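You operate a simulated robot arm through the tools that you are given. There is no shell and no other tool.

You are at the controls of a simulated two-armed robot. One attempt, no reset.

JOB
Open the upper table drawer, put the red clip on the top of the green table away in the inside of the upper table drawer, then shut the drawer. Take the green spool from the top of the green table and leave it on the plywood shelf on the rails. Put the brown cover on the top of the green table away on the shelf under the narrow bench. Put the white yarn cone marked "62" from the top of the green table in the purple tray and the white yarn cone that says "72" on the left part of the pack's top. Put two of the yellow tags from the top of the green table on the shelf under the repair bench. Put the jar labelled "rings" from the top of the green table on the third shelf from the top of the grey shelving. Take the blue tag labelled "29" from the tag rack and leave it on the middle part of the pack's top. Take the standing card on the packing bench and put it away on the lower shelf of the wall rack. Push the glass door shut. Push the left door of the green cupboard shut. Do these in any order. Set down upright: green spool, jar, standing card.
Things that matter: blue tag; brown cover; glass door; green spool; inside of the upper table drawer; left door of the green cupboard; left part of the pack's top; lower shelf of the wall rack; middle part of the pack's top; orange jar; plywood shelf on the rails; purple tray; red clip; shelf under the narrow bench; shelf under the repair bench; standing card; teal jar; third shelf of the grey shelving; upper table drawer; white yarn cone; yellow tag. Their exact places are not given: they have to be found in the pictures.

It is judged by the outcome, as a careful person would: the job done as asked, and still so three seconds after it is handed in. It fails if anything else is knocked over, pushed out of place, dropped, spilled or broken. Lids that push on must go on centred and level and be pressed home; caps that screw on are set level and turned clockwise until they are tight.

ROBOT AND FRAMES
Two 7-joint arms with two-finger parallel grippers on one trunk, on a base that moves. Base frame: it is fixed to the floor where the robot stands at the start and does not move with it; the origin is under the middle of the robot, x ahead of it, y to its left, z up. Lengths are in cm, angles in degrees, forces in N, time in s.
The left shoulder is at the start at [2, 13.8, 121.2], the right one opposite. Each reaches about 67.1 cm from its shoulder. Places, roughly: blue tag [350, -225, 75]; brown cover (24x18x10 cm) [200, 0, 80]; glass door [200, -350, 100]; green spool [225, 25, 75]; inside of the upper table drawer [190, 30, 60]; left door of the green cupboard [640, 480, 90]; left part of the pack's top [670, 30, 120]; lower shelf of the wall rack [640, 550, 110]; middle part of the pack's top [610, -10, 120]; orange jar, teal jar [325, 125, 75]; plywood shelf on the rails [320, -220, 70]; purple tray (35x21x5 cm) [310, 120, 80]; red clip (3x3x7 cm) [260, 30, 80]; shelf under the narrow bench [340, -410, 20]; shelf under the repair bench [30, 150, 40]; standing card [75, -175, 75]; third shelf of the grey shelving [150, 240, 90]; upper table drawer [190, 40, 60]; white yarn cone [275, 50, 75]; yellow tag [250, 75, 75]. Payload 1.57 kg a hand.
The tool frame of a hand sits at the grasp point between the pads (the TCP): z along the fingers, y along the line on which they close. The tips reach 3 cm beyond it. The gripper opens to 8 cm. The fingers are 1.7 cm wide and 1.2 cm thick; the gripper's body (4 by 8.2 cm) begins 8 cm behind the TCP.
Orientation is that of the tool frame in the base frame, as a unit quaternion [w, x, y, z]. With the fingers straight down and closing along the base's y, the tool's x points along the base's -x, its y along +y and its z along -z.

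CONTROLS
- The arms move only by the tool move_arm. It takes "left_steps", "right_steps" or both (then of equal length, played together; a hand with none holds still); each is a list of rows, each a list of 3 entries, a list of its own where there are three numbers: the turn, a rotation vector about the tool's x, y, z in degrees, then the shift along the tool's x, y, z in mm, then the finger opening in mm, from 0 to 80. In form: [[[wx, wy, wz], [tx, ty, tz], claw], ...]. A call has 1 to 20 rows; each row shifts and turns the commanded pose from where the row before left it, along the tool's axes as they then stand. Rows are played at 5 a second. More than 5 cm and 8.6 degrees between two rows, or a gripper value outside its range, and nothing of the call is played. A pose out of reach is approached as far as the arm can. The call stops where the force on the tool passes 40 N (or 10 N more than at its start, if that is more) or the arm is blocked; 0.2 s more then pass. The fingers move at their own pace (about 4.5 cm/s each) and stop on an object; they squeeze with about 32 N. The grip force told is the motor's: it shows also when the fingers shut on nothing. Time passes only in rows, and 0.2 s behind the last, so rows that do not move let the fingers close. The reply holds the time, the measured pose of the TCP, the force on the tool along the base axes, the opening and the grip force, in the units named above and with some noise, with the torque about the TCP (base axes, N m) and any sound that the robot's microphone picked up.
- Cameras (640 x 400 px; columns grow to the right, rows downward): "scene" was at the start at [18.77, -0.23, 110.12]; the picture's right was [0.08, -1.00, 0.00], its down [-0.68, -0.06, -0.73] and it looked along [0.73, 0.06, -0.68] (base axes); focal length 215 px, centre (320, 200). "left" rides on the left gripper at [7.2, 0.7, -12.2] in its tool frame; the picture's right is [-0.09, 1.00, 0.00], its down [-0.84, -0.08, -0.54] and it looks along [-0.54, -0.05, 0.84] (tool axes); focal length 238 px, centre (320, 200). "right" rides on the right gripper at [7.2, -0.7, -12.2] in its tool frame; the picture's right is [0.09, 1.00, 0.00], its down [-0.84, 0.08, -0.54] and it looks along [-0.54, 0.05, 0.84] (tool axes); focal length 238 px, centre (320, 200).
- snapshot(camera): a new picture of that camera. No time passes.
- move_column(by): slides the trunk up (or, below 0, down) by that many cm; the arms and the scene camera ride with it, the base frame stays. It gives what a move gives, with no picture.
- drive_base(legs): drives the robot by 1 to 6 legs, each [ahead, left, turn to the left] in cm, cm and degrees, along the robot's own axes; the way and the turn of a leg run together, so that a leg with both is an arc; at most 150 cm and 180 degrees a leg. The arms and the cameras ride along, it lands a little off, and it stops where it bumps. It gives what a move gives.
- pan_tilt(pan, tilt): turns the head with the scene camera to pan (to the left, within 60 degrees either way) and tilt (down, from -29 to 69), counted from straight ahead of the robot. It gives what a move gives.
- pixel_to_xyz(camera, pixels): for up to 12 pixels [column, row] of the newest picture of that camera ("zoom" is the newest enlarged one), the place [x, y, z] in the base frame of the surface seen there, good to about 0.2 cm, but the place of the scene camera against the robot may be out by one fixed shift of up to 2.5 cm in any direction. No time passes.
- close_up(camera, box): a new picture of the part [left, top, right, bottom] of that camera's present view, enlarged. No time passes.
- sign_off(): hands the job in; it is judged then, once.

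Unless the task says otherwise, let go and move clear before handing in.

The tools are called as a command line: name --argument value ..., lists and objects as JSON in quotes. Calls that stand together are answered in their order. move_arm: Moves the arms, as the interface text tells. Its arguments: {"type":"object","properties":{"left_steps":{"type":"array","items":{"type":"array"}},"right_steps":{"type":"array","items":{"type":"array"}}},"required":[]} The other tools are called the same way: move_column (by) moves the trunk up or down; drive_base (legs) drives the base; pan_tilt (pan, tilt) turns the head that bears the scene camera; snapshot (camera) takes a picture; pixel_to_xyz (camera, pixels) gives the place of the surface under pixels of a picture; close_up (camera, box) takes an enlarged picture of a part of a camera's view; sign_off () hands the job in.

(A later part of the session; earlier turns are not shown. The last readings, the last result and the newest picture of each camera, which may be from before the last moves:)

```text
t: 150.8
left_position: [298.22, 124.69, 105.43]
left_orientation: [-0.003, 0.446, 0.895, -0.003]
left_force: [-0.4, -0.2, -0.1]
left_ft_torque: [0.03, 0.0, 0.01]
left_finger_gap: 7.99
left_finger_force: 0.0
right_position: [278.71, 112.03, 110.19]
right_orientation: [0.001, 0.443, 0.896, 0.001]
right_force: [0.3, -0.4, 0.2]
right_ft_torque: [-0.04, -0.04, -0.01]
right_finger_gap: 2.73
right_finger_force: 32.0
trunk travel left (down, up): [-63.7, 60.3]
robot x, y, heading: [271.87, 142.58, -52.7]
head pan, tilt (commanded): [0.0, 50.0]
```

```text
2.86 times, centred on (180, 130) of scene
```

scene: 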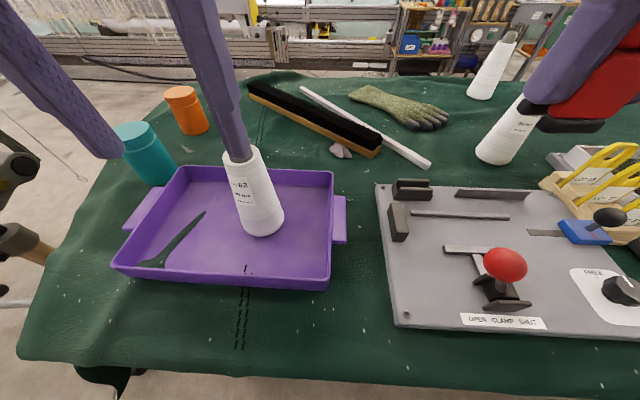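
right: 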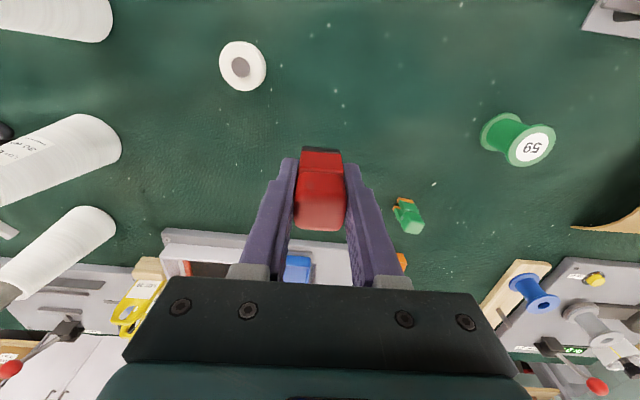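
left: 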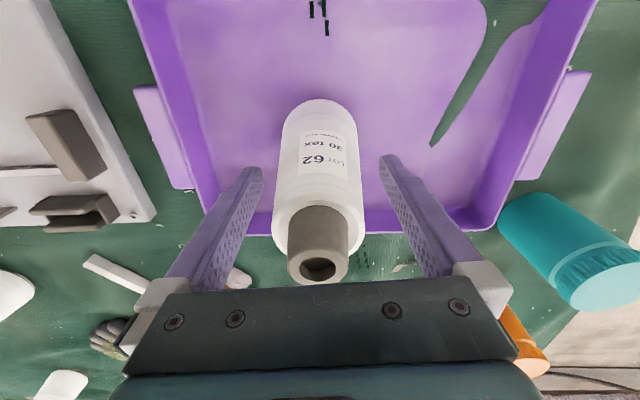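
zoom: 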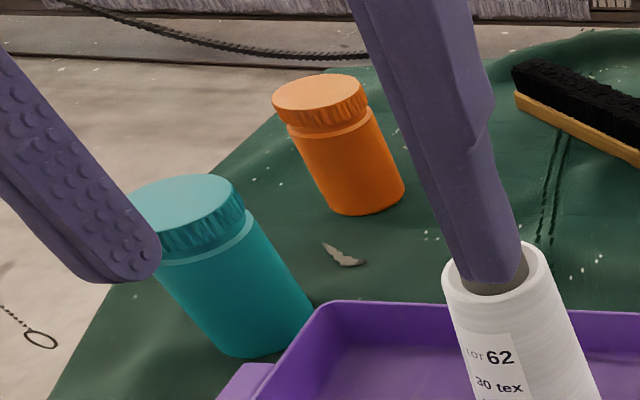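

Both jars' labels face away from here; I'll read them later from the far end. Next the drawer: back off and strafe right toward the drawer unit.

drive_base --legs '[[-36, 0, 0], [0, -115, -2.5]]'

pan_tilt --pan 0 --tilt 50

snapshot --camera "scene"

```text
t: 158.5
left_position: [184.37, 84.86, 105.4]
left_orientation: [-0.002, 0.455, 0.89, -0.002]
left_force: [0.2, 0.6, -0.7]
left_ft_torque: [-0.01, 0.04, 0.03]
left_finger_gap: 8.01
left_finger_force: 0.1
right_position: [164.65, 72.65, 110.2]
right_orientation: [0.001, 0.452, 0.892, 0.001]
right_force: [0.0, 0.2, 0.0]
right_ft_torque: [-0.02, -0.01, 0.0]
right_finger_gap: 2.75
right_finger_force: 31.3
trunk travel left (down, up): [-63.7, 60.3]
robot x, y, heading: [158.14, 103.04, -53.8]
head pan, tilt (commanded): [0.0, 50.0]
```

```text
t: 159.1
left_position: [184.46, 84.96, 105.43]
left_orientation: [-0.002, 0.455, 0.89, -0.001]
left_force: [-0.6, 0.6, 0.2]
left_ft_torque: [0.01, -0.02, 0.02]
left_finger_gap: 8.0
left_finger_force: 0.1
right_position: [164.67, 72.68, 110.09]
right_orientation: [0.001, 0.452, 0.892, 0.0]
right_force: [0.1, 0.0, 0.4]
right_ft_torque: [0.04, -0.03, 0.0]
right_finger_gap: 2.73
right_finger_force: 32.0
trunk travel left (down, up): [-63.7, 60.3]
robot x, y, heading: [158.57, 103.38, -53.7]
head pan, tilt (commanded): [0.0, 50.0]
```

```text
taken
```

scene: 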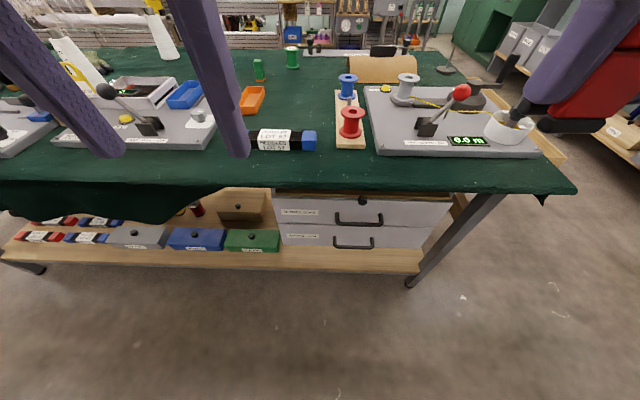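

The drawer unit is at (280-440,195-245) with handles at (360,220) and (352,244). Zooming in for detail.

close_up --camera "scene" --box '[260, 170, 460, 270]'

pixel_to_xyz --camera "scene" --pixels '[[338, 215], [360, 222], [382, 218], [345, 246], [300, 212], [363, 201], [420, 212], [290, 190], [400, 230], [410, 285]]'

```text
3.20 times, centred on (360, 220) of scene
```

zoom: 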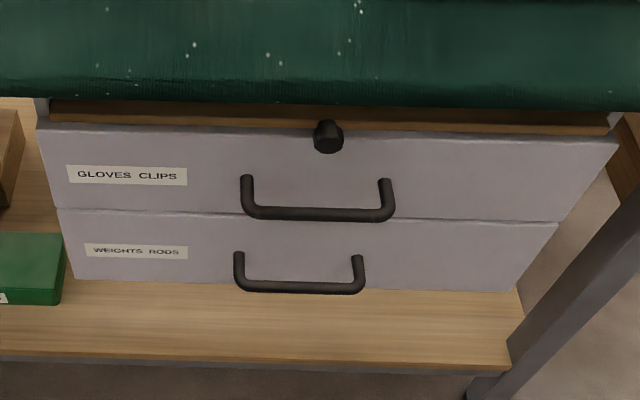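

```text
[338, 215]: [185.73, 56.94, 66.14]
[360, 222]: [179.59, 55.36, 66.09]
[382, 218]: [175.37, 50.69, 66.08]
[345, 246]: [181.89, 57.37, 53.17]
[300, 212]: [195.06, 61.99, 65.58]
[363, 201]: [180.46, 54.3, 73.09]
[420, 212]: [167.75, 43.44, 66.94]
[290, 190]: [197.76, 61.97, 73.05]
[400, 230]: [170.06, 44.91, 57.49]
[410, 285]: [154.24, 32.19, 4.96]
```

The upper drawer ("GLOVES CLIPS") has a bar handle at about z 64.3 (true), 3 cm off the face. I'll move the left hand 12 cm forward and rotate it to point forward with fingers closing vertically.

move_arm --left_steps '[[[0, 0, 0], [-40, 0, 0], 50], [[0, 0, 0], [-40, 0, 0], 50], [[0, 0, 0], [-40, 0, 0], 50], [[-4.62, -4.62, 4.62], [0, 0, 0], 50], [[-4.62, -4.62, 4.62], [0, 0, 0], 50], [[-4.62, -4.62, 4.62], [0, 0, 0], 50], [[-4.62, -4.62, 4.62], [0, 0, 0], 50], [[-4.62, -4.62, 4.62], [0, 0, 0], 50], [[-4.62, -4.62, 4.62], [0, 0, 0], 50], [[-4.62, -4.62, 4.62], [0, 0, 0], 50], [[-4.62, -4.62, 4.62], [0, 0, 0], 50], [[-4.62, -4.62, 4.62], [0, 0, 0], 50], [[-4.62, -4.62, 4.62], [0, 0, 0], 50], [[-4.62, -4.62, 4.62], [0, 0, 0], 50], [[-4.62, -4.62, 4.62], [0, 0, 0], 50], [[-4.62, -4.62, 4.62], [0, 0, 0], 50], [[-4.62, -4.62, 4.62], [0, 0, 0], 50], [[-4.62, -4.62, 4.62], [0, 0, 0], 50]]'

snapshot --camera "scene"

snapshot --camera "left"

```text
t: 162.9
left_position: [191.46, 75.04, 105.4]
left_orientation: [0.674, 0.672, 0.217, 0.216]
left_force: [0.5, 0.7, 0.1]
left_ft_torque: [0.0, 0.0, -0.02]
left_finger_gap: 5.0
left_finger_force: 0.1
right_position: [164.59, 72.63, 110.19]
right_orientation: [0.001, 0.452, 0.892, 0.0]
right_force: [-0.2, -0.1, -0.4]
right_ft_torque: [-0.01, -0.03, 0.03]
right_finger_gap: 2.72
right_finger_force: 31.7
trunk travel left (down, up): [-63.7, 60.3]
robot x, y, heading: [157.67, 103.39, -54.0]
head pan, tilt (commanded): [0.0, 50.0]
```

```text
taken
```

scene: 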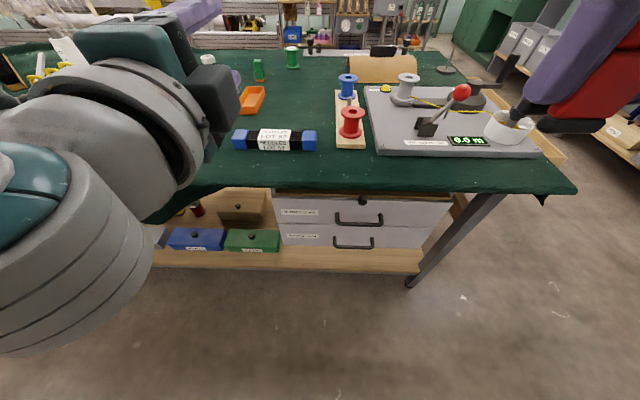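

```text
taken
```

left: 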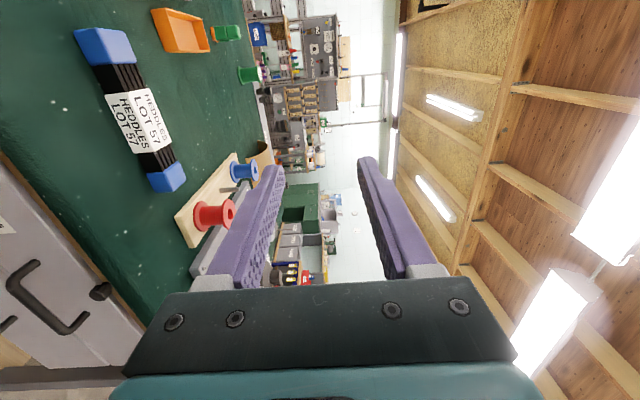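

The left hand points forward with fingers closing vertically. Lowering the trunk 41 cm to handle height.

move_column --by -41

drive_base --legs '[[0, -20, -1.8]]'

snapshot --camera "left"

snapshot --camera "scene"

```text
refused: -41 is not a number from -40 to 40
```

```text
t: 164.5
left_position: [174.1, 62.57, 105.43]
left_orientation: [0.676, 0.675, 0.209, 0.207]
left_force: [-0.1, -0.5, -0.2]
left_ft_torque: [0.0, -0.01, 0.0]
left_finger_gap: 5.01
left_finger_force: 0.1
right_position: [147.37, 60.79, 110.12]
right_orientation: [0.001, 0.465, 0.885, 0.001]
right_force: [0.4, 0.0, 0.4]
right_ft_torque: [0.02, 0.0, 0.01]
right_finger_gap: 2.73
right_finger_force: 32.3
trunk travel left (down, up): [-63.7, 60.3]
robot x, y, heading: [141.86, 91.66, -55.3]
head pan, tilt (commanded): [0.0, 50.0]
```

```text
taken
```

left: 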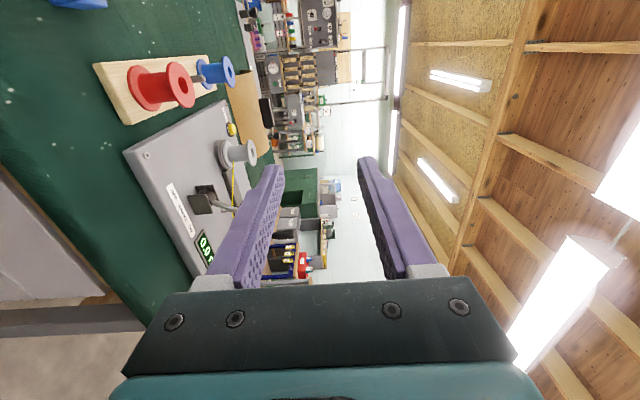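

```text
taken
```

scene: 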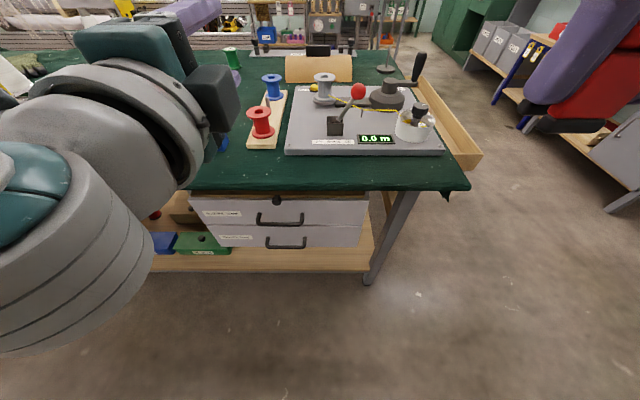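

Column steps max at 40; I'll lower 40 now.

move_column --by -40

snapshot --camera "left"

snapshot --camera "scene"

```text
t: 168.4
left_position: [174.1, 62.49, 65.44]
left_orientation: [0.676, 0.676, 0.21, 0.207]
left_force: [-0.2, -0.5, -0.2]
left_ft_torque: [0.01, 0.03, -0.02]
left_finger_gap: 5.02
left_finger_force: 0.1
right_position: [147.3, 60.72, 70.28]
right_orientation: [0.001, 0.466, 0.885, 0.0]
right_force: [-0.3, 0.9, 0.3]
right_ft_torque: [0.0, 0.02, -0.03]
right_finger_gap: 2.73
right_finger_force: 31.3
trunk travel left (down, up): [-23.7, 100.3]
robot x, y, heading: [141.93, 91.6, -55.4]
head pan, tilt (commanded): [0.0, 50.0]
```

```text
taken
```

left: 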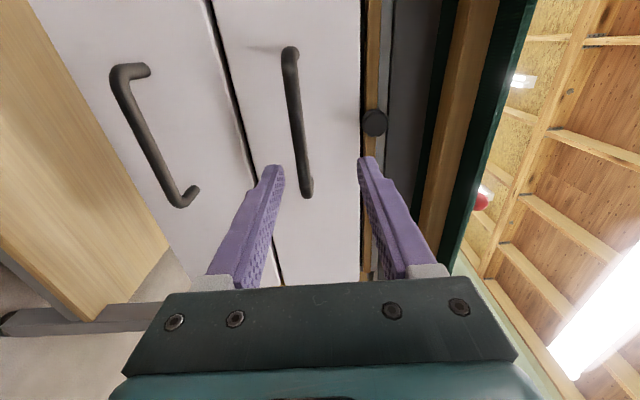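

```text
taken
```

scene: 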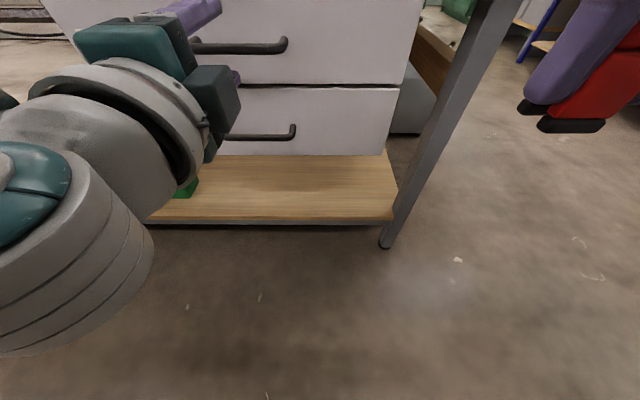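

The upper handle is visible in the left camera from (290,55) to (308,190). Measuring it.

pixel_to_xyz --camera "left" --pixels '[[291, 70], [296, 110], [301, 145], [305, 180], [330, 110], [330, 200], [270, 50], [373, 122], [245, 150], [480, 205]]'

```text
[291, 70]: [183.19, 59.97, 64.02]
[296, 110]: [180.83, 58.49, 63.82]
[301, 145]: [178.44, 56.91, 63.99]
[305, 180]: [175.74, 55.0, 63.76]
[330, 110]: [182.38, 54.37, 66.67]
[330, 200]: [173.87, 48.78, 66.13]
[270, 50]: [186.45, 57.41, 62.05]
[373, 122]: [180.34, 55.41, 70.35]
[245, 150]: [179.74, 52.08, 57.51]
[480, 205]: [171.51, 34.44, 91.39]
```

Bar centre ≈(179.5,57.5,63.9), 7.7 cm ahead of the TCP and 1.5 cm lower. I'll drop 1.5 cm and advance 7 cm with fingers 5 cm open.

move_arm --left_steps '[[[0, 0, 0], [0, -15, 0], 50], [[0, 0, 0], [0, 0, 35], 50], [[0, 0, 0], [0, 0, 36], 50], [[0, 0, 0], [0, 0, 0], 50]]'

snapshot --camera "left"

```text
t: 169.4
left_position: [178.04, 56.66, 63.98]
left_orientation: [0.676, 0.676, 0.21, 0.206]
left_force: [-0.5, 0.6, 0.4]
left_ft_torque: [-0.01, 0.02, -0.01]
left_finger_gap: 5.0
left_finger_force: 0.1
right_position: [147.33, 60.9, 70.23]
right_orientation: [0.001, 0.465, 0.885, 0.001]
right_force: [0.5, -0.7, -0.1]
right_ft_torque: [0.03, -0.01, -0.01]
right_finger_gap: 2.74
right_finger_force: 31.8
trunk travel left (down, up): [-23.7, 100.3]
robot x, y, heading: [141.95, 91.21, -55.4]
head pan, tilt (commanded): [0.0, 50.0]
```

```text
taken
```

left: 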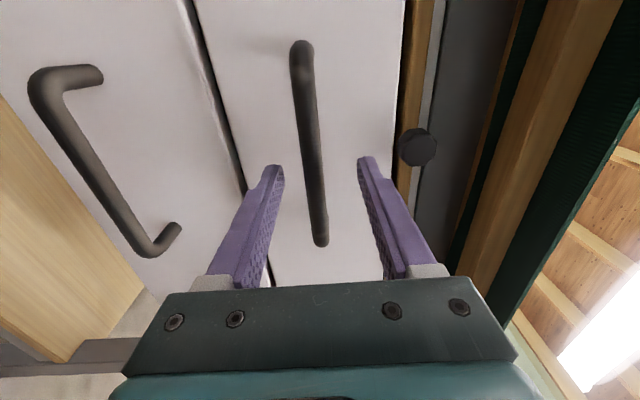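

The bar lies between the fingers. Closing.

move_arm --left_steps '[[[0, 0, 0], [0, 0, 0], 0], [[0, 0, 0], [0, 0, 0], 0], [[0, 0, 0], [0, 0, 0], 0], [[0, 0, 0], [0, 0, 0], 0], [[0, 0, 0], [0, 0, 0], 0]]'

snapshot --camera "left"

```text
t: 170.6
left_position: [177.82, 56.72, 63.69]
left_orientation: [0.673, 0.678, 0.21, 0.206]
left_force: [2.1, -1.8, -21.0]
left_ft_torque: [0.18, -0.13, -0.16]
left_finger_gap: 1.18
left_finger_force: 29.7
right_position: [147.24, 61.06, 70.14]
right_orientation: [0.0, 0.465, 0.886, 0.001]
right_force: [0.0, 0.9, -0.2]
right_ft_torque: [0.0, 0.0, 0.01]
right_finger_gap: 2.74
right_finger_force: 32.0
trunk travel left (down, up): [-23.7, 100.3]
robot x, y, heading: [141.57, 92.0, -55.8]
head pan, tilt (commanded): [0.0, 50.0]
```

```text
taken
```

left: 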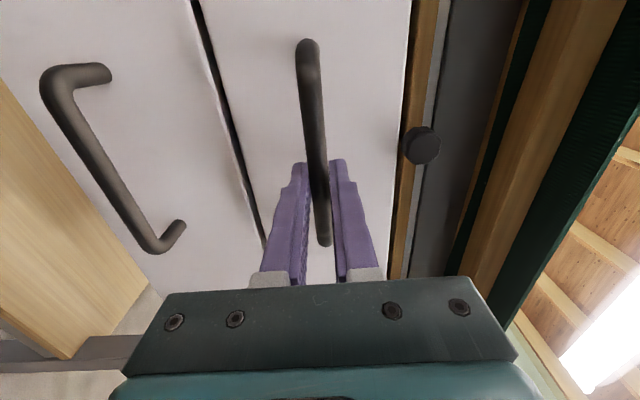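

Bar gripped (gap 1.2 cm) with −21 N vertical bias. I'll relax 3 mm downward, then pull 6 cm.

move_arm --left_steps '[[[0, 0, 0], [0, -4, 0], 0], [[0, 0, 0], [0, 0, -15], 0], [[0, 0, 0], [0, 0, -15], 0], [[0, 0, 0], [0, 0, -15], 0], [[0, 0, 0], [0, 0, -15], 0]]'

snapshot --camera "left"

```text
t: 171.8
left_position: [174.82, 61.45, 63.78]
left_orientation: [0.678, 0.674, 0.209, 0.207]
left_force: [-1.5, -0.9, 3.4]
left_ft_torque: [0.08, -0.14, 0.01]
left_finger_gap: 1.17
left_finger_force: 29.2
right_position: [147.28, 60.81, 70.19]
right_orientation: [0.001, 0.466, 0.885, 0.001]
right_force: [0.4, -0.2, -0.8]
right_ft_torque: [-0.01, 0.01, -0.03]
right_finger_gap: 2.71
right_finger_force: 32.0
trunk travel left (down, up): [-23.7, 100.3]
robot x, y, heading: [142.1, 91.3, -55.6]
head pan, tilt (commanded): [0.0, 50.0]
```

```text
taken
```

left: 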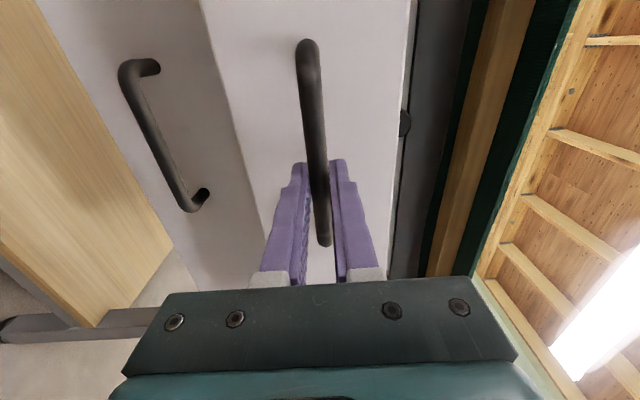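

The drawer slides freely. I'll back the base 18 cm to open it further.

drive_base --legs '[[-18, 0, 0]]'

snapshot --camera "left"

snapshot --camera "scene"

```text
t: 173.3
left_position: [164.6, 76.18, 63.76]
left_orientation: [0.677, 0.674, 0.209, 0.208]
left_force: [-0.5, -3.9, 14.4]
left_ft_torque: [0.03, -0.19, -0.66]
left_finger_gap: 1.18
left_finger_force: 28.9
right_position: [137.29, 75.46, 70.26]
right_orientation: [0.002, 0.463, 0.886, 0.0]
right_force: [-0.4, 0.3, -0.7]
right_ft_torque: [0.02, -0.01, 0.01]
right_finger_gap: 2.75
right_finger_force: 32.1
trunk travel left (down, up): [-23.7, 100.3]
robot x, y, heading: [131.63, 106.41, -55.6]
head pan, tilt (commanded): [0.0, 50.0]
```

```text
taken
```

left: 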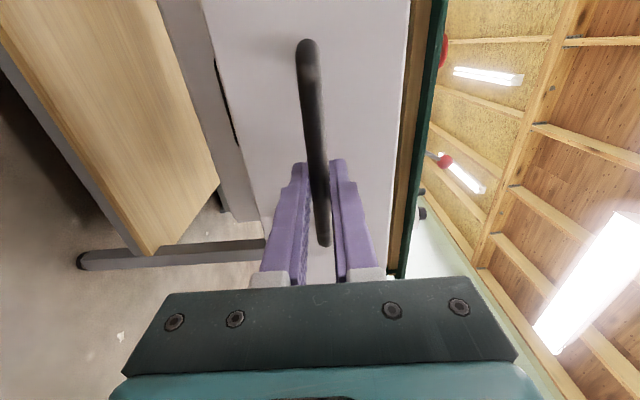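

```text
taken
```

scene: 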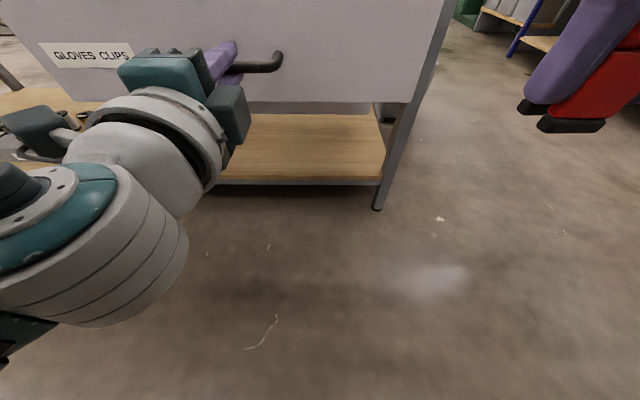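

Drawer is open ~23.6 cm. I'll open the left fingers, back the hand off 8 cm and raise it 15 cm out of the way.

move_arm --left_steps '[[[0, 0, 0], [0, 2, 0], 60], [[0, 0, 0], [0, 0, 0], 60], [[0, 0, 0], [0, 0, 0], 60], [[0, 0, 0], [0, 0, -40], 60], [[0, 0, 0], [0, 0, -40], 60], [[0, 0, 0], [0, 0, 0], 40], [[0, 0, 0], [0, 40, 0], 40], [[0, 0, 0], [0, 40, 0], 40], [[0, 0, 0], [0, 40, 0], 40], [[0, 0, 0], [0, 40, 0], 40]]'

snapshot --camera "scene"

```text
t: 175.5
left_position: [160.41, 80.96, 78.63]
left_orientation: [0.672, 0.675, 0.211, 0.219]
left_force: [0.3, 0.0, -0.1]
left_ft_torque: [0.02, 0.03, 0.03]
left_finger_gap: 4.01
left_finger_force: 0.0
left hand out of reach, approached as far as the arm can: row 9, 10
right_position: [137.15, 75.48, 70.34]
right_orientation: [0.002, 0.464, 0.886, 0.0]
right_force: [0.0, -0.4, -0.8]
right_ft_torque: [0.04, 0.01, -0.02]
right_finger_gap: 2.73
right_finger_force: 32.0
trunk travel left (down, up): [-23.7, 100.3]
robot x, y, heading: [131.74, 106.38, -55.6]
head pan, tilt (commanded): [0.0, 50.0]
```

```text
taken
```

scene: 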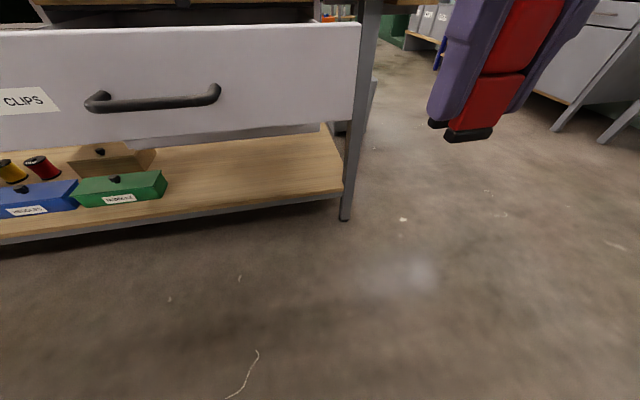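

The drawer stands open. Raising the trunk 22 cm to see inside.

move_column --by 22

snapshot --camera "scene"

snapshot --camera "right"

```text
t: 177.8
left_position: [160.5, 81.1, 100.85]
left_orientation: [0.675, 0.672, 0.215, 0.217]
left_force: [-0.1, -0.4, -1.3]
left_ft_torque: [-0.01, -0.01, 0.02]
left_finger_gap: 3.98
left_finger_force: 0.0
right_position: [136.98, 75.88, 92.23]
right_orientation: [0.001, 0.464, 0.886, 0.0]
right_force: [0.5, 0.3, -0.5]
right_ft_torque: [0.0, 0.01, 0.0]
right_finger_gap: 2.76
right_finger_force: 31.9
trunk travel left (down, up): [-45.7, 78.3]
robot x, y, heading: [131.79, 106.67, -55.6]
head pan, tilt (commanded): [0.0, 50.0]
```

```text
taken
```

scene: 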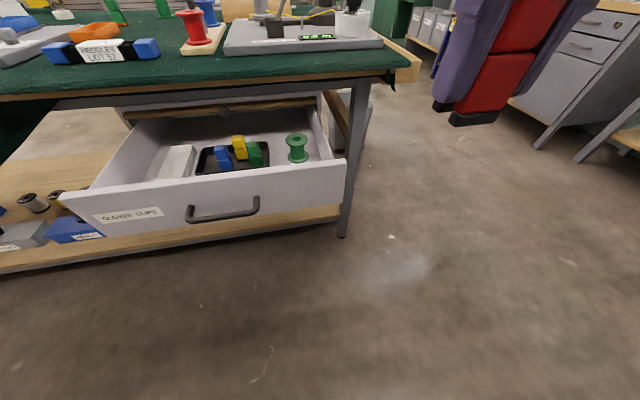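

```text
taken
```

right: 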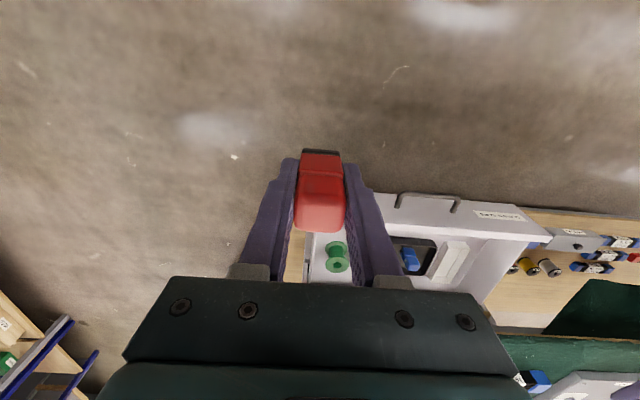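

The drawer holds a white box, a black tray of clips, and a green spool. I'll zoom to find free floor for the clip.

close_up --camera "scene" --box '[90, 90, 350, 230]'

pixel_to_xyz --camera "scene" --pixels '[[280, 168], [318, 155], [318, 140], [275, 150], [230, 175], [185, 178], [330, 158], [300, 175], [150, 170], [250, 140], [297, 158], [245, 158]]'

```text
2.46 times, centred on (220, 160) of scene
```

zoom: 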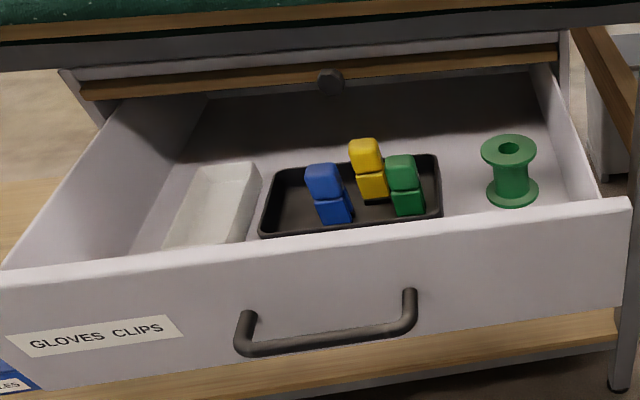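

```text
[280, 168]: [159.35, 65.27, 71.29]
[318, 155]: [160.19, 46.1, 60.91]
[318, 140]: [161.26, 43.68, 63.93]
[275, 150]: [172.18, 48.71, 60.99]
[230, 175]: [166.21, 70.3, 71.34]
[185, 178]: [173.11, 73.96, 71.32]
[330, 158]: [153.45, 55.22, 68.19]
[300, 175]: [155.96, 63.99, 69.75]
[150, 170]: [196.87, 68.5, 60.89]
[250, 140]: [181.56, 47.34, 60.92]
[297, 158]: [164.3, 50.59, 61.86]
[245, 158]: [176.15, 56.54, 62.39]
```

Drawer floor is z≈59. I'll bring the right hand over the drawer: base left 24, ahead 20, then look with the right camera.

drive_base --legs '[[20, 24, 0]]'

snapshot --camera "right"

snapshot --camera "scene"

```text
t: 179.9
left_position: [191.91, 78.49, 100.98]
left_orientation: [0.676, 0.67, 0.216, 0.217]
left_force: [0.3, 0.9, -0.5]
left_ft_torque: [0.03, -0.02, -0.01]
left_finger_gap: 4.0
left_finger_force: 0.1
right_position: [168.49, 73.17, 92.29]
right_orientation: [0.002, 0.465, 0.886, 0.0]
right_force: [0.2, -0.3, -0.1]
right_ft_torque: [-0.02, 0.02, 0.01]
right_finger_gap: 2.75
right_finger_force: 32.3
trunk travel left (down, up): [-45.7, 78.3]
robot x, y, heading: [163.13, 103.75, -55.1]
head pan, tilt (commanded): [0.0, 50.0]
```

```text
taken
```

right: 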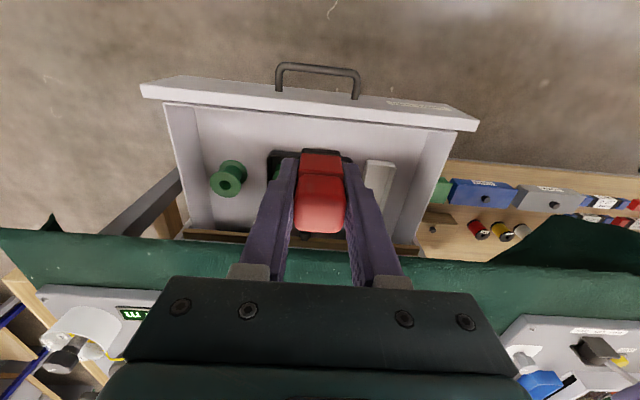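

```text
taken
```

scene: 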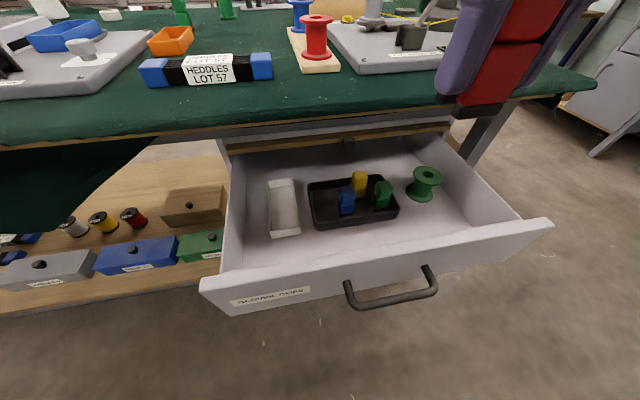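

There is free floor along the drawer front, e.g. scene (440,220) and right-camera (235,130). Measuring candidate spots.

pixel_to_xyz --camera "right" --pixels '[[210, 130], [240, 130], [270, 130], [300, 130], [228, 163], [270, 150], [320, 115], [380, 140], [410, 140], [170, 100], [470, 118], [380, 165]]'

pixel_to_xyz --camera "scene" --pixels '[[440, 220], [400, 235], [350, 240], [300, 250], [255, 255], [470, 215], [320, 228], [422, 195]]'

```text
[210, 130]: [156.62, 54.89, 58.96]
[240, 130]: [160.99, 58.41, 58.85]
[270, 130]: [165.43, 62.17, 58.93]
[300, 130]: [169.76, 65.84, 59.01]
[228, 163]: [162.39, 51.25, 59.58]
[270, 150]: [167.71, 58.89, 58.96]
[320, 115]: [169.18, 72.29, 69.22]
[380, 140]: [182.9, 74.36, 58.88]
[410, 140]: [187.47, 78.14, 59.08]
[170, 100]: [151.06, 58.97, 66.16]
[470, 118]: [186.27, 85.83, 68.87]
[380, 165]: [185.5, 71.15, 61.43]
```

```text
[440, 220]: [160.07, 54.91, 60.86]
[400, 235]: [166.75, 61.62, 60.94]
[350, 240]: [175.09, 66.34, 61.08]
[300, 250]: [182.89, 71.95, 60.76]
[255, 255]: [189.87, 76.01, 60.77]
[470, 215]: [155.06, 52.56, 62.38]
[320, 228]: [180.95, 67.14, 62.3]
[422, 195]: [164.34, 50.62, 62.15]
```

Free spot ≈(167.5,64) on the drawer floor (z 58.95) between front panel and clip tray. Moving the right hand over it, then down partway.

move_arm --right_steps '[[[0, 0, 0], [-23, -20, 0], 0], [[0, 0, 0], [-23, -20, 0], 0], [[0, 0, 0], [-24, -21, 0], 0], [[0, 0, 0], [0, 0, 40], 0], [[0, 0, 0], [0, 0, 40], 0], [[0, 0, 0], [0, 0, 40], 0], [[0, 0, 0], [0, 0, 40], 0], [[0, 0, 0], [0, 0, 0], 0]]'

snapshot --camera "right"

snapshot --camera "scene"

```text
t: 181.7
left_position: [192.15, 78.64, 101.18]
left_orientation: [0.676, 0.668, 0.219, 0.22]
left_force: [0.1, -0.2, -0.2]
left_ft_torque: [0.02, 0.01, 0.0]
left_finger_gap: 4.02
left_finger_force: 0.1
right_position: [167.53, 63.73, 76.12]
right_orientation: [0.001, 0.464, 0.886, 0.001]
right_force: [-0.1, 0.6, -0.2]
right_ft_torque: [-0.03, -0.01, 0.01]
right_finger_gap: 2.77
right_finger_force: 32.1
trunk travel left (down, up): [-45.7, 78.3]
robot x, y, heading: [162.94, 103.83, -55.6]
head pan, tilt (commanded): [0.0, 50.0]
```

```text
taken
```

right: 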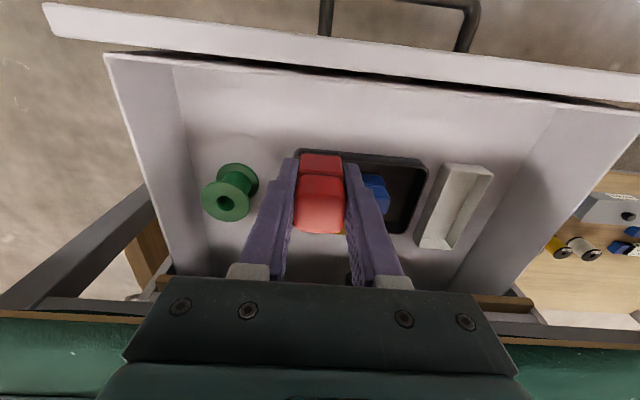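

```text
taken
```

scene: 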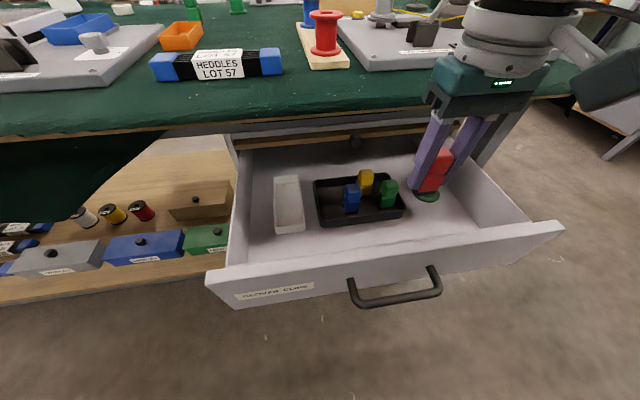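

The clip will land at right-camera (320,119), clear floor in front of the clip tray. Descending.

move_arm --right_steps '[[[0, 0, 0], [0, 0, 40], 0], [[0, 0, 0], [0, 0, 40], 0], [[0, 0, 0], [0, 0, 30], 0], [[0, 0, 0], [0, 0, 10], 0], [[0, 0, 0], [0, 0, 0], 0]]'

snapshot --camera "right"

snapshot --camera "scene"

```text
t: 182.9
left_position: [192.21, 78.66, 101.17]
left_orientation: [0.677, 0.668, 0.219, 0.219]
left_force: [0.5, -0.4, 0.2]
left_ft_torque: [0.04, -0.01, -0.01]
left_finger_gap: 3.99
left_finger_force: 0.0
right_position: [167.6, 63.97, 63.92]
right_orientation: [0.001, 0.464, 0.886, 0.0]
right_force: [-0.3, 0.1, -0.6]
right_ft_torque: [0.01, 0.04, 0.01]
right_finger_gap: 2.74
right_finger_force: 32.0
trunk travel left (down, up): [-45.7, 78.3]
robot x, y, heading: [162.58, 103.79, -55.2]
head pan, tilt (commanded): [0.0, 50.0]
```

```text
taken
```

right: 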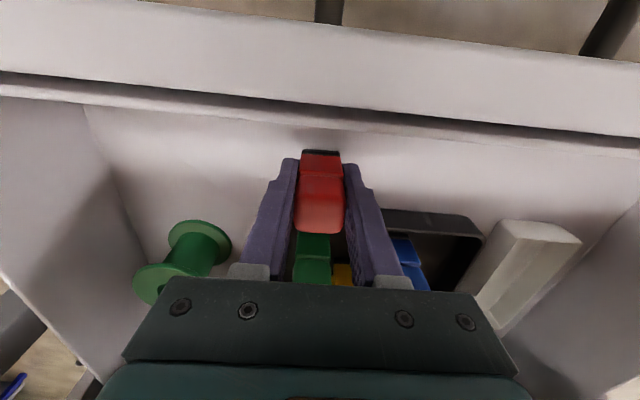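

```text
taken
```

scene: 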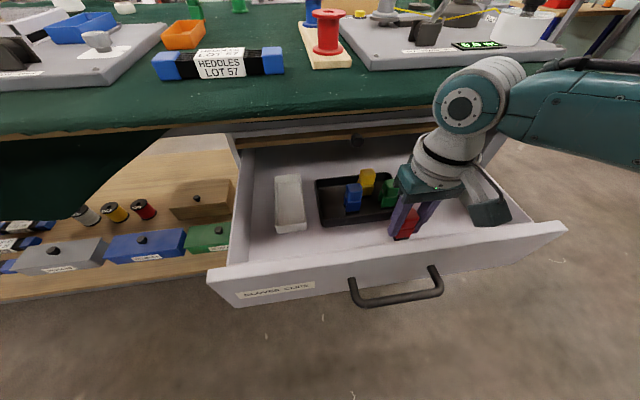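

About 5 mm above the floor; lowering until contact.

move_arm --right_steps '[[[0, 0, 0], [0, 0, 3], 0], [[0, 0, 0], [0, 0, 0], 0]]'

move_arm --right_steps '[[[0, 0, 0], [0, 0, 2], 0], [[0, 0, 0], [0, 0, 0], 0]]'

```text
t: 183.5
left_position: [192.18, 78.69, 101.02]
left_orientation: [0.676, 0.669, 0.219, 0.219]
left_force: [0.0, -0.5, 0.3]
left_ft_torque: [0.0, 0.04, -0.02]
left_finger_gap: 4.0
left_finger_force: 0.0
right_position: [167.49, 63.85, 63.8]
right_orientation: [0.002, 0.464, 0.886, 0.0]
right_force: [0.4, 0.3, -0.6]
right_ft_torque: [0.0, -0.01, 0.0]
right_finger_gap: 2.74
right_finger_force: 32.0
trunk travel left (down, up): [-45.7, 78.3]
robot x, y, heading: [162.61, 103.69, -55.4]
head pan, tilt (commanded): [0.0, 50.0]
```

```text
t: 184.1
left_position: [192.28, 78.74, 101.23]
left_orientation: [0.676, 0.668, 0.219, 0.219]
left_force: [-0.1, -0.4, -0.1]
left_ft_torque: [0.02, -0.01, 0.03]
left_finger_gap: 4.0
left_finger_force: 0.1
right_position: [167.52, 63.84, 63.55]
right_orientation: [0.001, 0.464, 0.886, 0.001]
right_force: [-0.6, -0.1, 0.4]
right_ft_torque: [-0.03, 0.01, 0.02]
right_finger_gap: 2.74
right_finger_force: 32.1
trunk travel left (down, up): [-45.7, 78.3]
robot x, y, heading: [162.69, 103.86, -55.2]
head pan, tilt (commanded): [0.0, 50.0]
```

move_arm --right_steps '[[[0, 0, 0], [0, 0, 2], 0], [[0, 0, 0], [0, 0, 0], 0]]'

```text
t: 184.7
left_position: [192.23, 78.59, 101.12]
left_orientation: [0.677, 0.667, 0.22, 0.221]
left_force: [-0.2, 0.2, -0.7]
left_ft_torque: [0.0, 0.01, 0.01]
left_finger_gap: 3.98
left_finger_force: 0.1
right_position: [167.55, 63.94, 63.48]
right_orientation: [0.001, 0.464, 0.886, 0.0]
right_force: [0.7, -0.4, -0.8]
right_ft_torque: [-0.04, -0.02, 0.01]
right_finger_gap: 2.74
right_finger_force: 32.2
trunk travel left (down, up): [-45.7, 78.3]
robot x, y, heading: [162.85, 104.06, -55.3]
head pan, tilt (commanded): [0.0, 50.0]
```

move_arm --right_steps '[[[0, 0, 0], [0, 0, 2], 0], [[0, 0, 0], [0, 0, 0], 0]]'

```text
t: 185.3
left_position: [192.28, 78.73, 101.26]
left_orientation: [0.676, 0.667, 0.22, 0.221]
left_force: [0.4, -0.1, 0.8]
left_ft_torque: [0.0, -0.01, -0.01]
left_finger_gap: 3.99
left_finger_force: 0.1
right_position: [167.51, 63.84, 63.28]
right_orientation: [0.001, 0.464, 0.886, 0.0]
right_force: [-0.8, 0.9, 3.8]
right_ft_torque: [0.03, 0.08, 0.01]
right_finger_gap: 2.7
right_finger_force: 31.6
trunk travel left (down, up): [-45.7, 78.3]
robot x, y, heading: [162.63, 103.82, -55.3]
head pan, tilt (commanded): [0.0, 50.0]
```

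Contact (3.8 N up). The clip rests on the drawer floor; I'll open the fingers partly, then lift away.

move_arm --right_steps '[[[0, 0, 0], [0, 0, 0], 50], [[0, 0, 0], [0, 0, 0], 50], [[0, 0, 0], [0, 0, 0], 50], [[0, 0, 0], [0, 0, -40], 50], [[0, 0, 0], [0, 0, -40], 50], [[0, 0, 0], [0, 0, -40], 50], [[0, 0, 0], [0, 0, -40], 50], [[0, 0, 0], [0, 0, -40], 50], [[0, 0, 0], [0, 0, -40], 50]]'

snapshot --camera "right"

snapshot --camera "scene"

```text
t: 187.3
left_position: [192.32, 78.66, 101.29]
left_orientation: [0.677, 0.667, 0.22, 0.219]
left_force: [0.0, 0.3, -0.9]
left_ft_torque: [-0.01, 0.0, 0.0]
left_finger_gap: 3.99
left_finger_force: 0.0
right_position: [167.45, 64.07, 87.31]
right_orientation: [0.002, 0.464, 0.886, 0.0]
right_force: [-0.7, 0.4, 0.1]
right_ft_torque: [0.0, -0.04, -0.02]
right_finger_gap: 5.02
right_finger_force: 0.1
trunk travel left (down, up): [-45.7, 78.3]
robot x, y, heading: [163.16, 103.93, -55.3]
head pan, tilt (commanded): [0.0, 50.0]
```

```text
taken
```

right: 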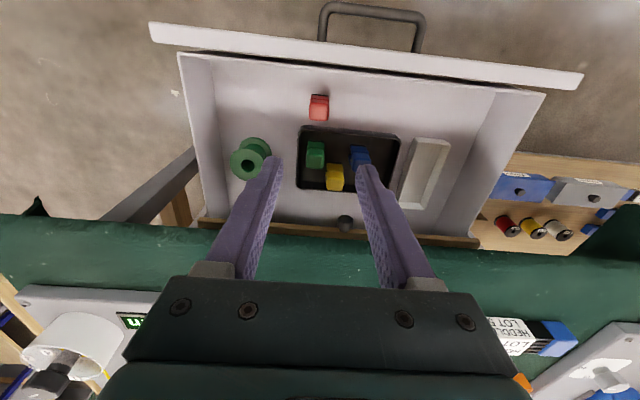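

```text
taken
```

scene: 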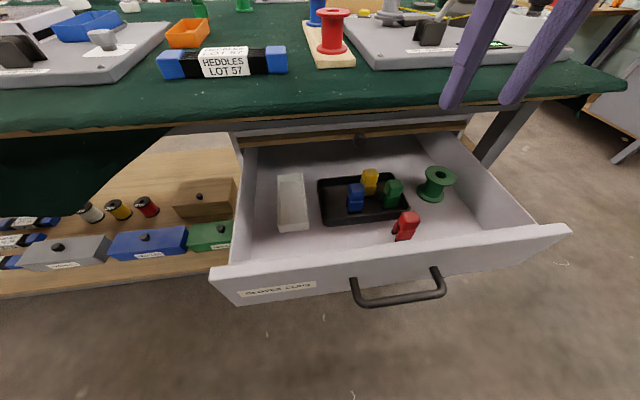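

The red clip stands in the drawer (scene 405,227). Now I'll retract the right hand, close the left fingers, and back off so the left fist can push the drawer shut.

move_arm --left_steps '[[[0, 0, 0], [0, 0, 0], 0], [[0, 0, 0], [0, 0, 0], 0], [[0, 0, 0], [0, 0, 0], 0]]' --right_steps '[[[0, 0, 0], [35, 0, 0], 50], [[0, 0, 0], [35, 0, 0], 50], [[0, 0, 0], [35, 0, 0], 50]]'

drive_base --legs '[[-20, 0, 0], [0, -22, 0]]'

move_column --by -34

snapshot --camera "left"

snapshot --camera "scene"

```text
t: 188.1
left_position: [192.27, 78.71, 101.18]
left_orientation: [0.676, 0.668, 0.221, 0.22]
left_force: [0.3, -0.2, 1.1]
left_ft_torque: [0.02, -0.02, 0.01]
left_finger_gap: 0.0
left_finger_force: 17.0
right_position: [161.27, 72.39, 87.16]
right_orientation: [0.002, 0.464, 0.886, 0.001]
right_force: [0.0, 0.4, 1.0]
right_ft_torque: [-0.02, -0.01, 0.01]
right_finger_gap: 5.04
right_finger_force: 0.0
trunk travel left (down, up): [-45.7, 78.3]
robot x, y, heading: [162.81, 103.82, -55.4]
head pan, tilt (commanded): [0.0, 50.0]
```

```text
t: 191.0
left_position: [162.98, 82.54, 101.19]
left_orientation: [0.676, 0.667, 0.221, 0.221]
left_force: [0.9, -1.0, -0.3]
left_ft_torque: [0.01, -0.01, 0.02]
left_finger_gap: 0.01
left_finger_force: 21.1
right_position: [132.02, 76.34, 87.18]
right_orientation: [0.002, 0.464, 0.886, 0.001]
right_force: [-0.6, -0.2, 0.2]
right_ft_torque: [0.01, -0.03, -0.01]
right_finger_gap: 4.98
right_finger_force: 0.0
trunk travel left (down, up): [-45.7, 78.3]
robot x, y, heading: [133.36, 107.65, -55.5]
head pan, tilt (commanded): [0.0, 50.0]
```

```text
t: 194.3
left_position: [163.39, 82.71, 67.29]
left_orientation: [0.676, 0.665, 0.224, 0.224]
left_force: [0.9, 0.3, 0.8]
left_ft_torque: [-0.01, -0.02, 0.0]
left_finger_gap: 0.02
left_finger_force: 21.8
right_position: [132.11, 76.3, 53.21]
right_orientation: [0.001, 0.465, 0.885, 0.0]
right_force: [0.1, -0.1, -0.2]
right_ft_torque: [-0.01, -0.02, 0.01]
right_finger_gap: 5.02
right_finger_force: 0.2
trunk travel left (down, up): [-11.7, 112.3]
robot x, y, heading: [133.61, 107.84, -55.2]
head pan, tilt (commanded): [0.0, 50.0]
```

```text
taken
```

left: 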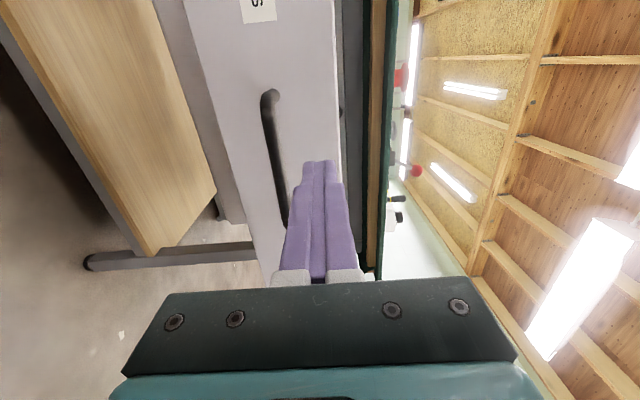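

```text
taken
```

scene: 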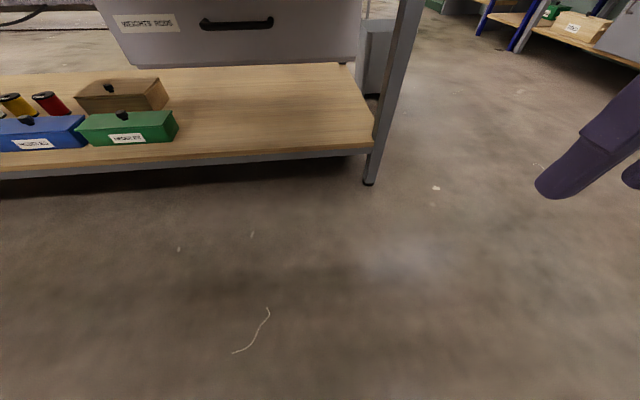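

The fist is in front of the upper panel just above the handle. I'll drop it 8 mm and drive forward 26 cm to push the drawer.

move_arm --left_steps '[[[0, 0, 0], [0, -8, 0], 0], [[0, 0, 0], [0, 0, 0], 0]]'

drive_base --legs '[[10, 0, 0]]'

snapshot --camera "left"

```text
t: 194.9
left_position: [163.47, 82.81, 66.99]
left_orientation: [0.68, 0.661, 0.228, 0.222]
left_force: [0.0, 0.2, -0.1]
left_ft_torque: [0.03, 0.0, 0.0]
left_finger_gap: 0.0
left_finger_force: 21.4
right_position: [132.11, 76.24, 53.23]
right_orientation: [0.001, 0.465, 0.885, 0.001]
right_force: [-0.3, 0.0, -0.6]
right_ft_torque: [0.01, 0.0, 0.0]
right_finger_gap: 5.03
right_finger_force: 0.0
trunk travel left (down, up): [-11.7, 112.3]
robot x, y, heading: [133.89, 107.68, -55.4]
head pan, tilt (commanded): [0.0, 50.0]
```

```text
t: 196.1
left_position: [168.91, 74.88, 66.87]
left_orientation: [0.679, 0.662, 0.226, 0.223]
left_force: [0.8, 0.0, -0.4]
left_ft_torque: [0.02, 0.01, 0.0]
left_finger_gap: 0.0
left_finger_force: 20.9
right_position: [137.55, 68.28, 53.16]
right_orientation: [0.0, 0.465, 0.886, 0.0]
right_force: [-0.6, 0.2, -0.6]
right_ft_torque: [-0.01, -0.02, -0.01]
right_finger_gap: 5.0
right_finger_force: 0.1
trunk travel left (down, up): [-11.7, 112.3]
robot x, y, heading: [139.31, 99.66, -55.6]
head pan, tilt (commanded): [0.0, 50.0]
```

```text
taken
```

left: 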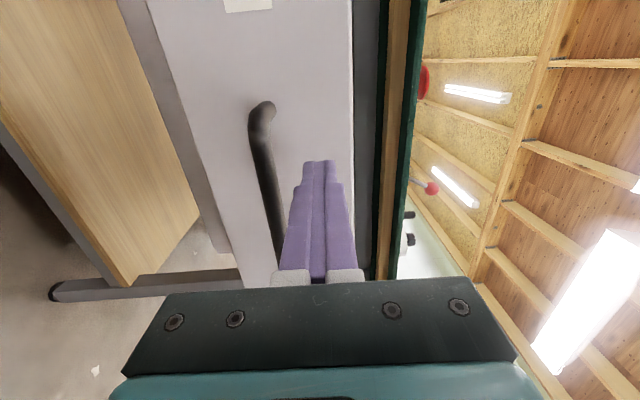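

Pushing on: drive ahead another 14 cm.

drive_base --legs '[[14, 0, 0]]'

snapshot --camera "left"

```text
t: 197.4
left_position: [176.75, 63.72, 66.91]
left_orientation: [0.68, 0.66, 0.228, 0.223]
left_force: [-0.1, 0.3, 0.2]
left_ft_torque: [0.02, 0.01, -0.01]
left_finger_gap: 0.0
left_finger_force: 21.0
right_position: [145.28, 57.05, 53.04]
right_orientation: [0.001, 0.464, 0.886, 0.001]
right_force: [-0.1, 0.9, 0.0]
right_ft_torque: [0.0, 0.0, 0.0]
right_finger_gap: 5.05
right_finger_force: 0.0
trunk travel left (down, up): [-11.7, 112.3]
robot x, y, heading: [146.94, 88.33, -55.3]
head pan, tilt (commanded): [0.0, 50.0]
```

```text
taken
```

left: 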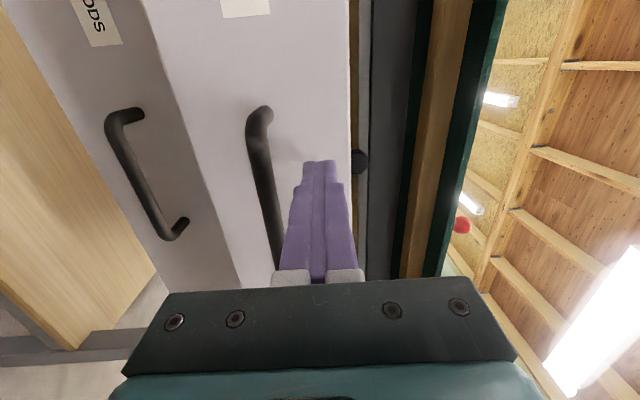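

The drawer is nearly in (lower drawer handle visible beside it). Driving 6 more, then a final arm push.

drive_base --legs '[[6, 0, 0]]'

move_arm --left_steps '[[[0, 0, 0], [0, 0, 10], 0], [[0, 0, 0], [0, 0, 10], 0], [[0, 0, 0], [0, 0, 10], 0], [[0, 0, 0], [0, 0, 10], 0]]'

snapshot --camera "left"

```text
t: 198.4
left_position: [180.19, 59.1, 67.08]
left_orientation: [0.681, 0.659, 0.229, 0.223]
left_force: [0.2, 0.2, -0.1]
left_ft_torque: [0.04, -0.02, 0.02]
left_finger_gap: 0.02
left_finger_force: 21.9
right_position: [148.72, 52.37, 53.1]
right_orientation: [0.0, 0.464, 0.886, 0.002]
right_force: [-1.1, -0.4, 0.1]
right_ft_torque: [-0.01, -0.03, -0.02]
right_finger_gap: 4.99
right_finger_force: 0.0
trunk travel left (down, up): [-11.7, 112.3]
robot x, y, heading: [150.52, 83.15, -55.3]
head pan, tilt (commanded): [0.0, 50.0]
```

```text
t: 199.2
left_position: [181.47, 57.57, 67.02]
left_orientation: [0.682, 0.659, 0.227, 0.221]
left_force: [-18.8, 30.9, -2.3]
left_ft_torque: [0.29, 0.04, -0.16]
left_finger_gap: 0.0
left_finger_force: 21.1
right_position: [148.21, 53.31, 52.87]
right_orientation: [-0.003, 0.464, 0.886, 0.002]
right_force: [0.6, 0.1, 0.1]
right_ft_torque: [-0.02, 0.01, -0.02]
right_finger_gap: 5.01
right_finger_force: 0.1
trunk travel left (down, up): [-11.7, 112.3]
robot x, y, heading: [150.64, 83.43, -55.3]
head pan, tilt (commanded): [0.0, 50.0]
stopped in row 4 (left hand): the force on the tool passed its limit at 46 N (the readings are from after the stop); the commanded pose is now the measured one
```

```text
taken
```

left: 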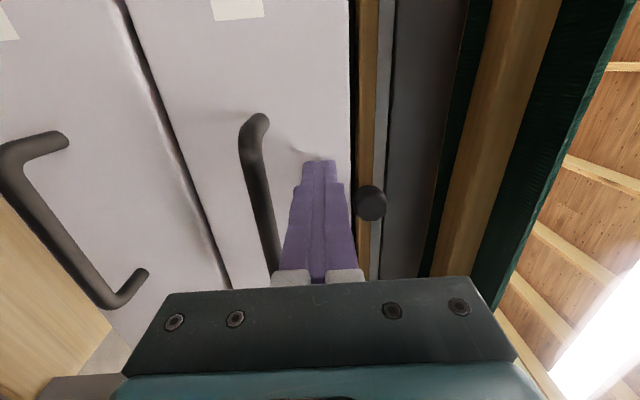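

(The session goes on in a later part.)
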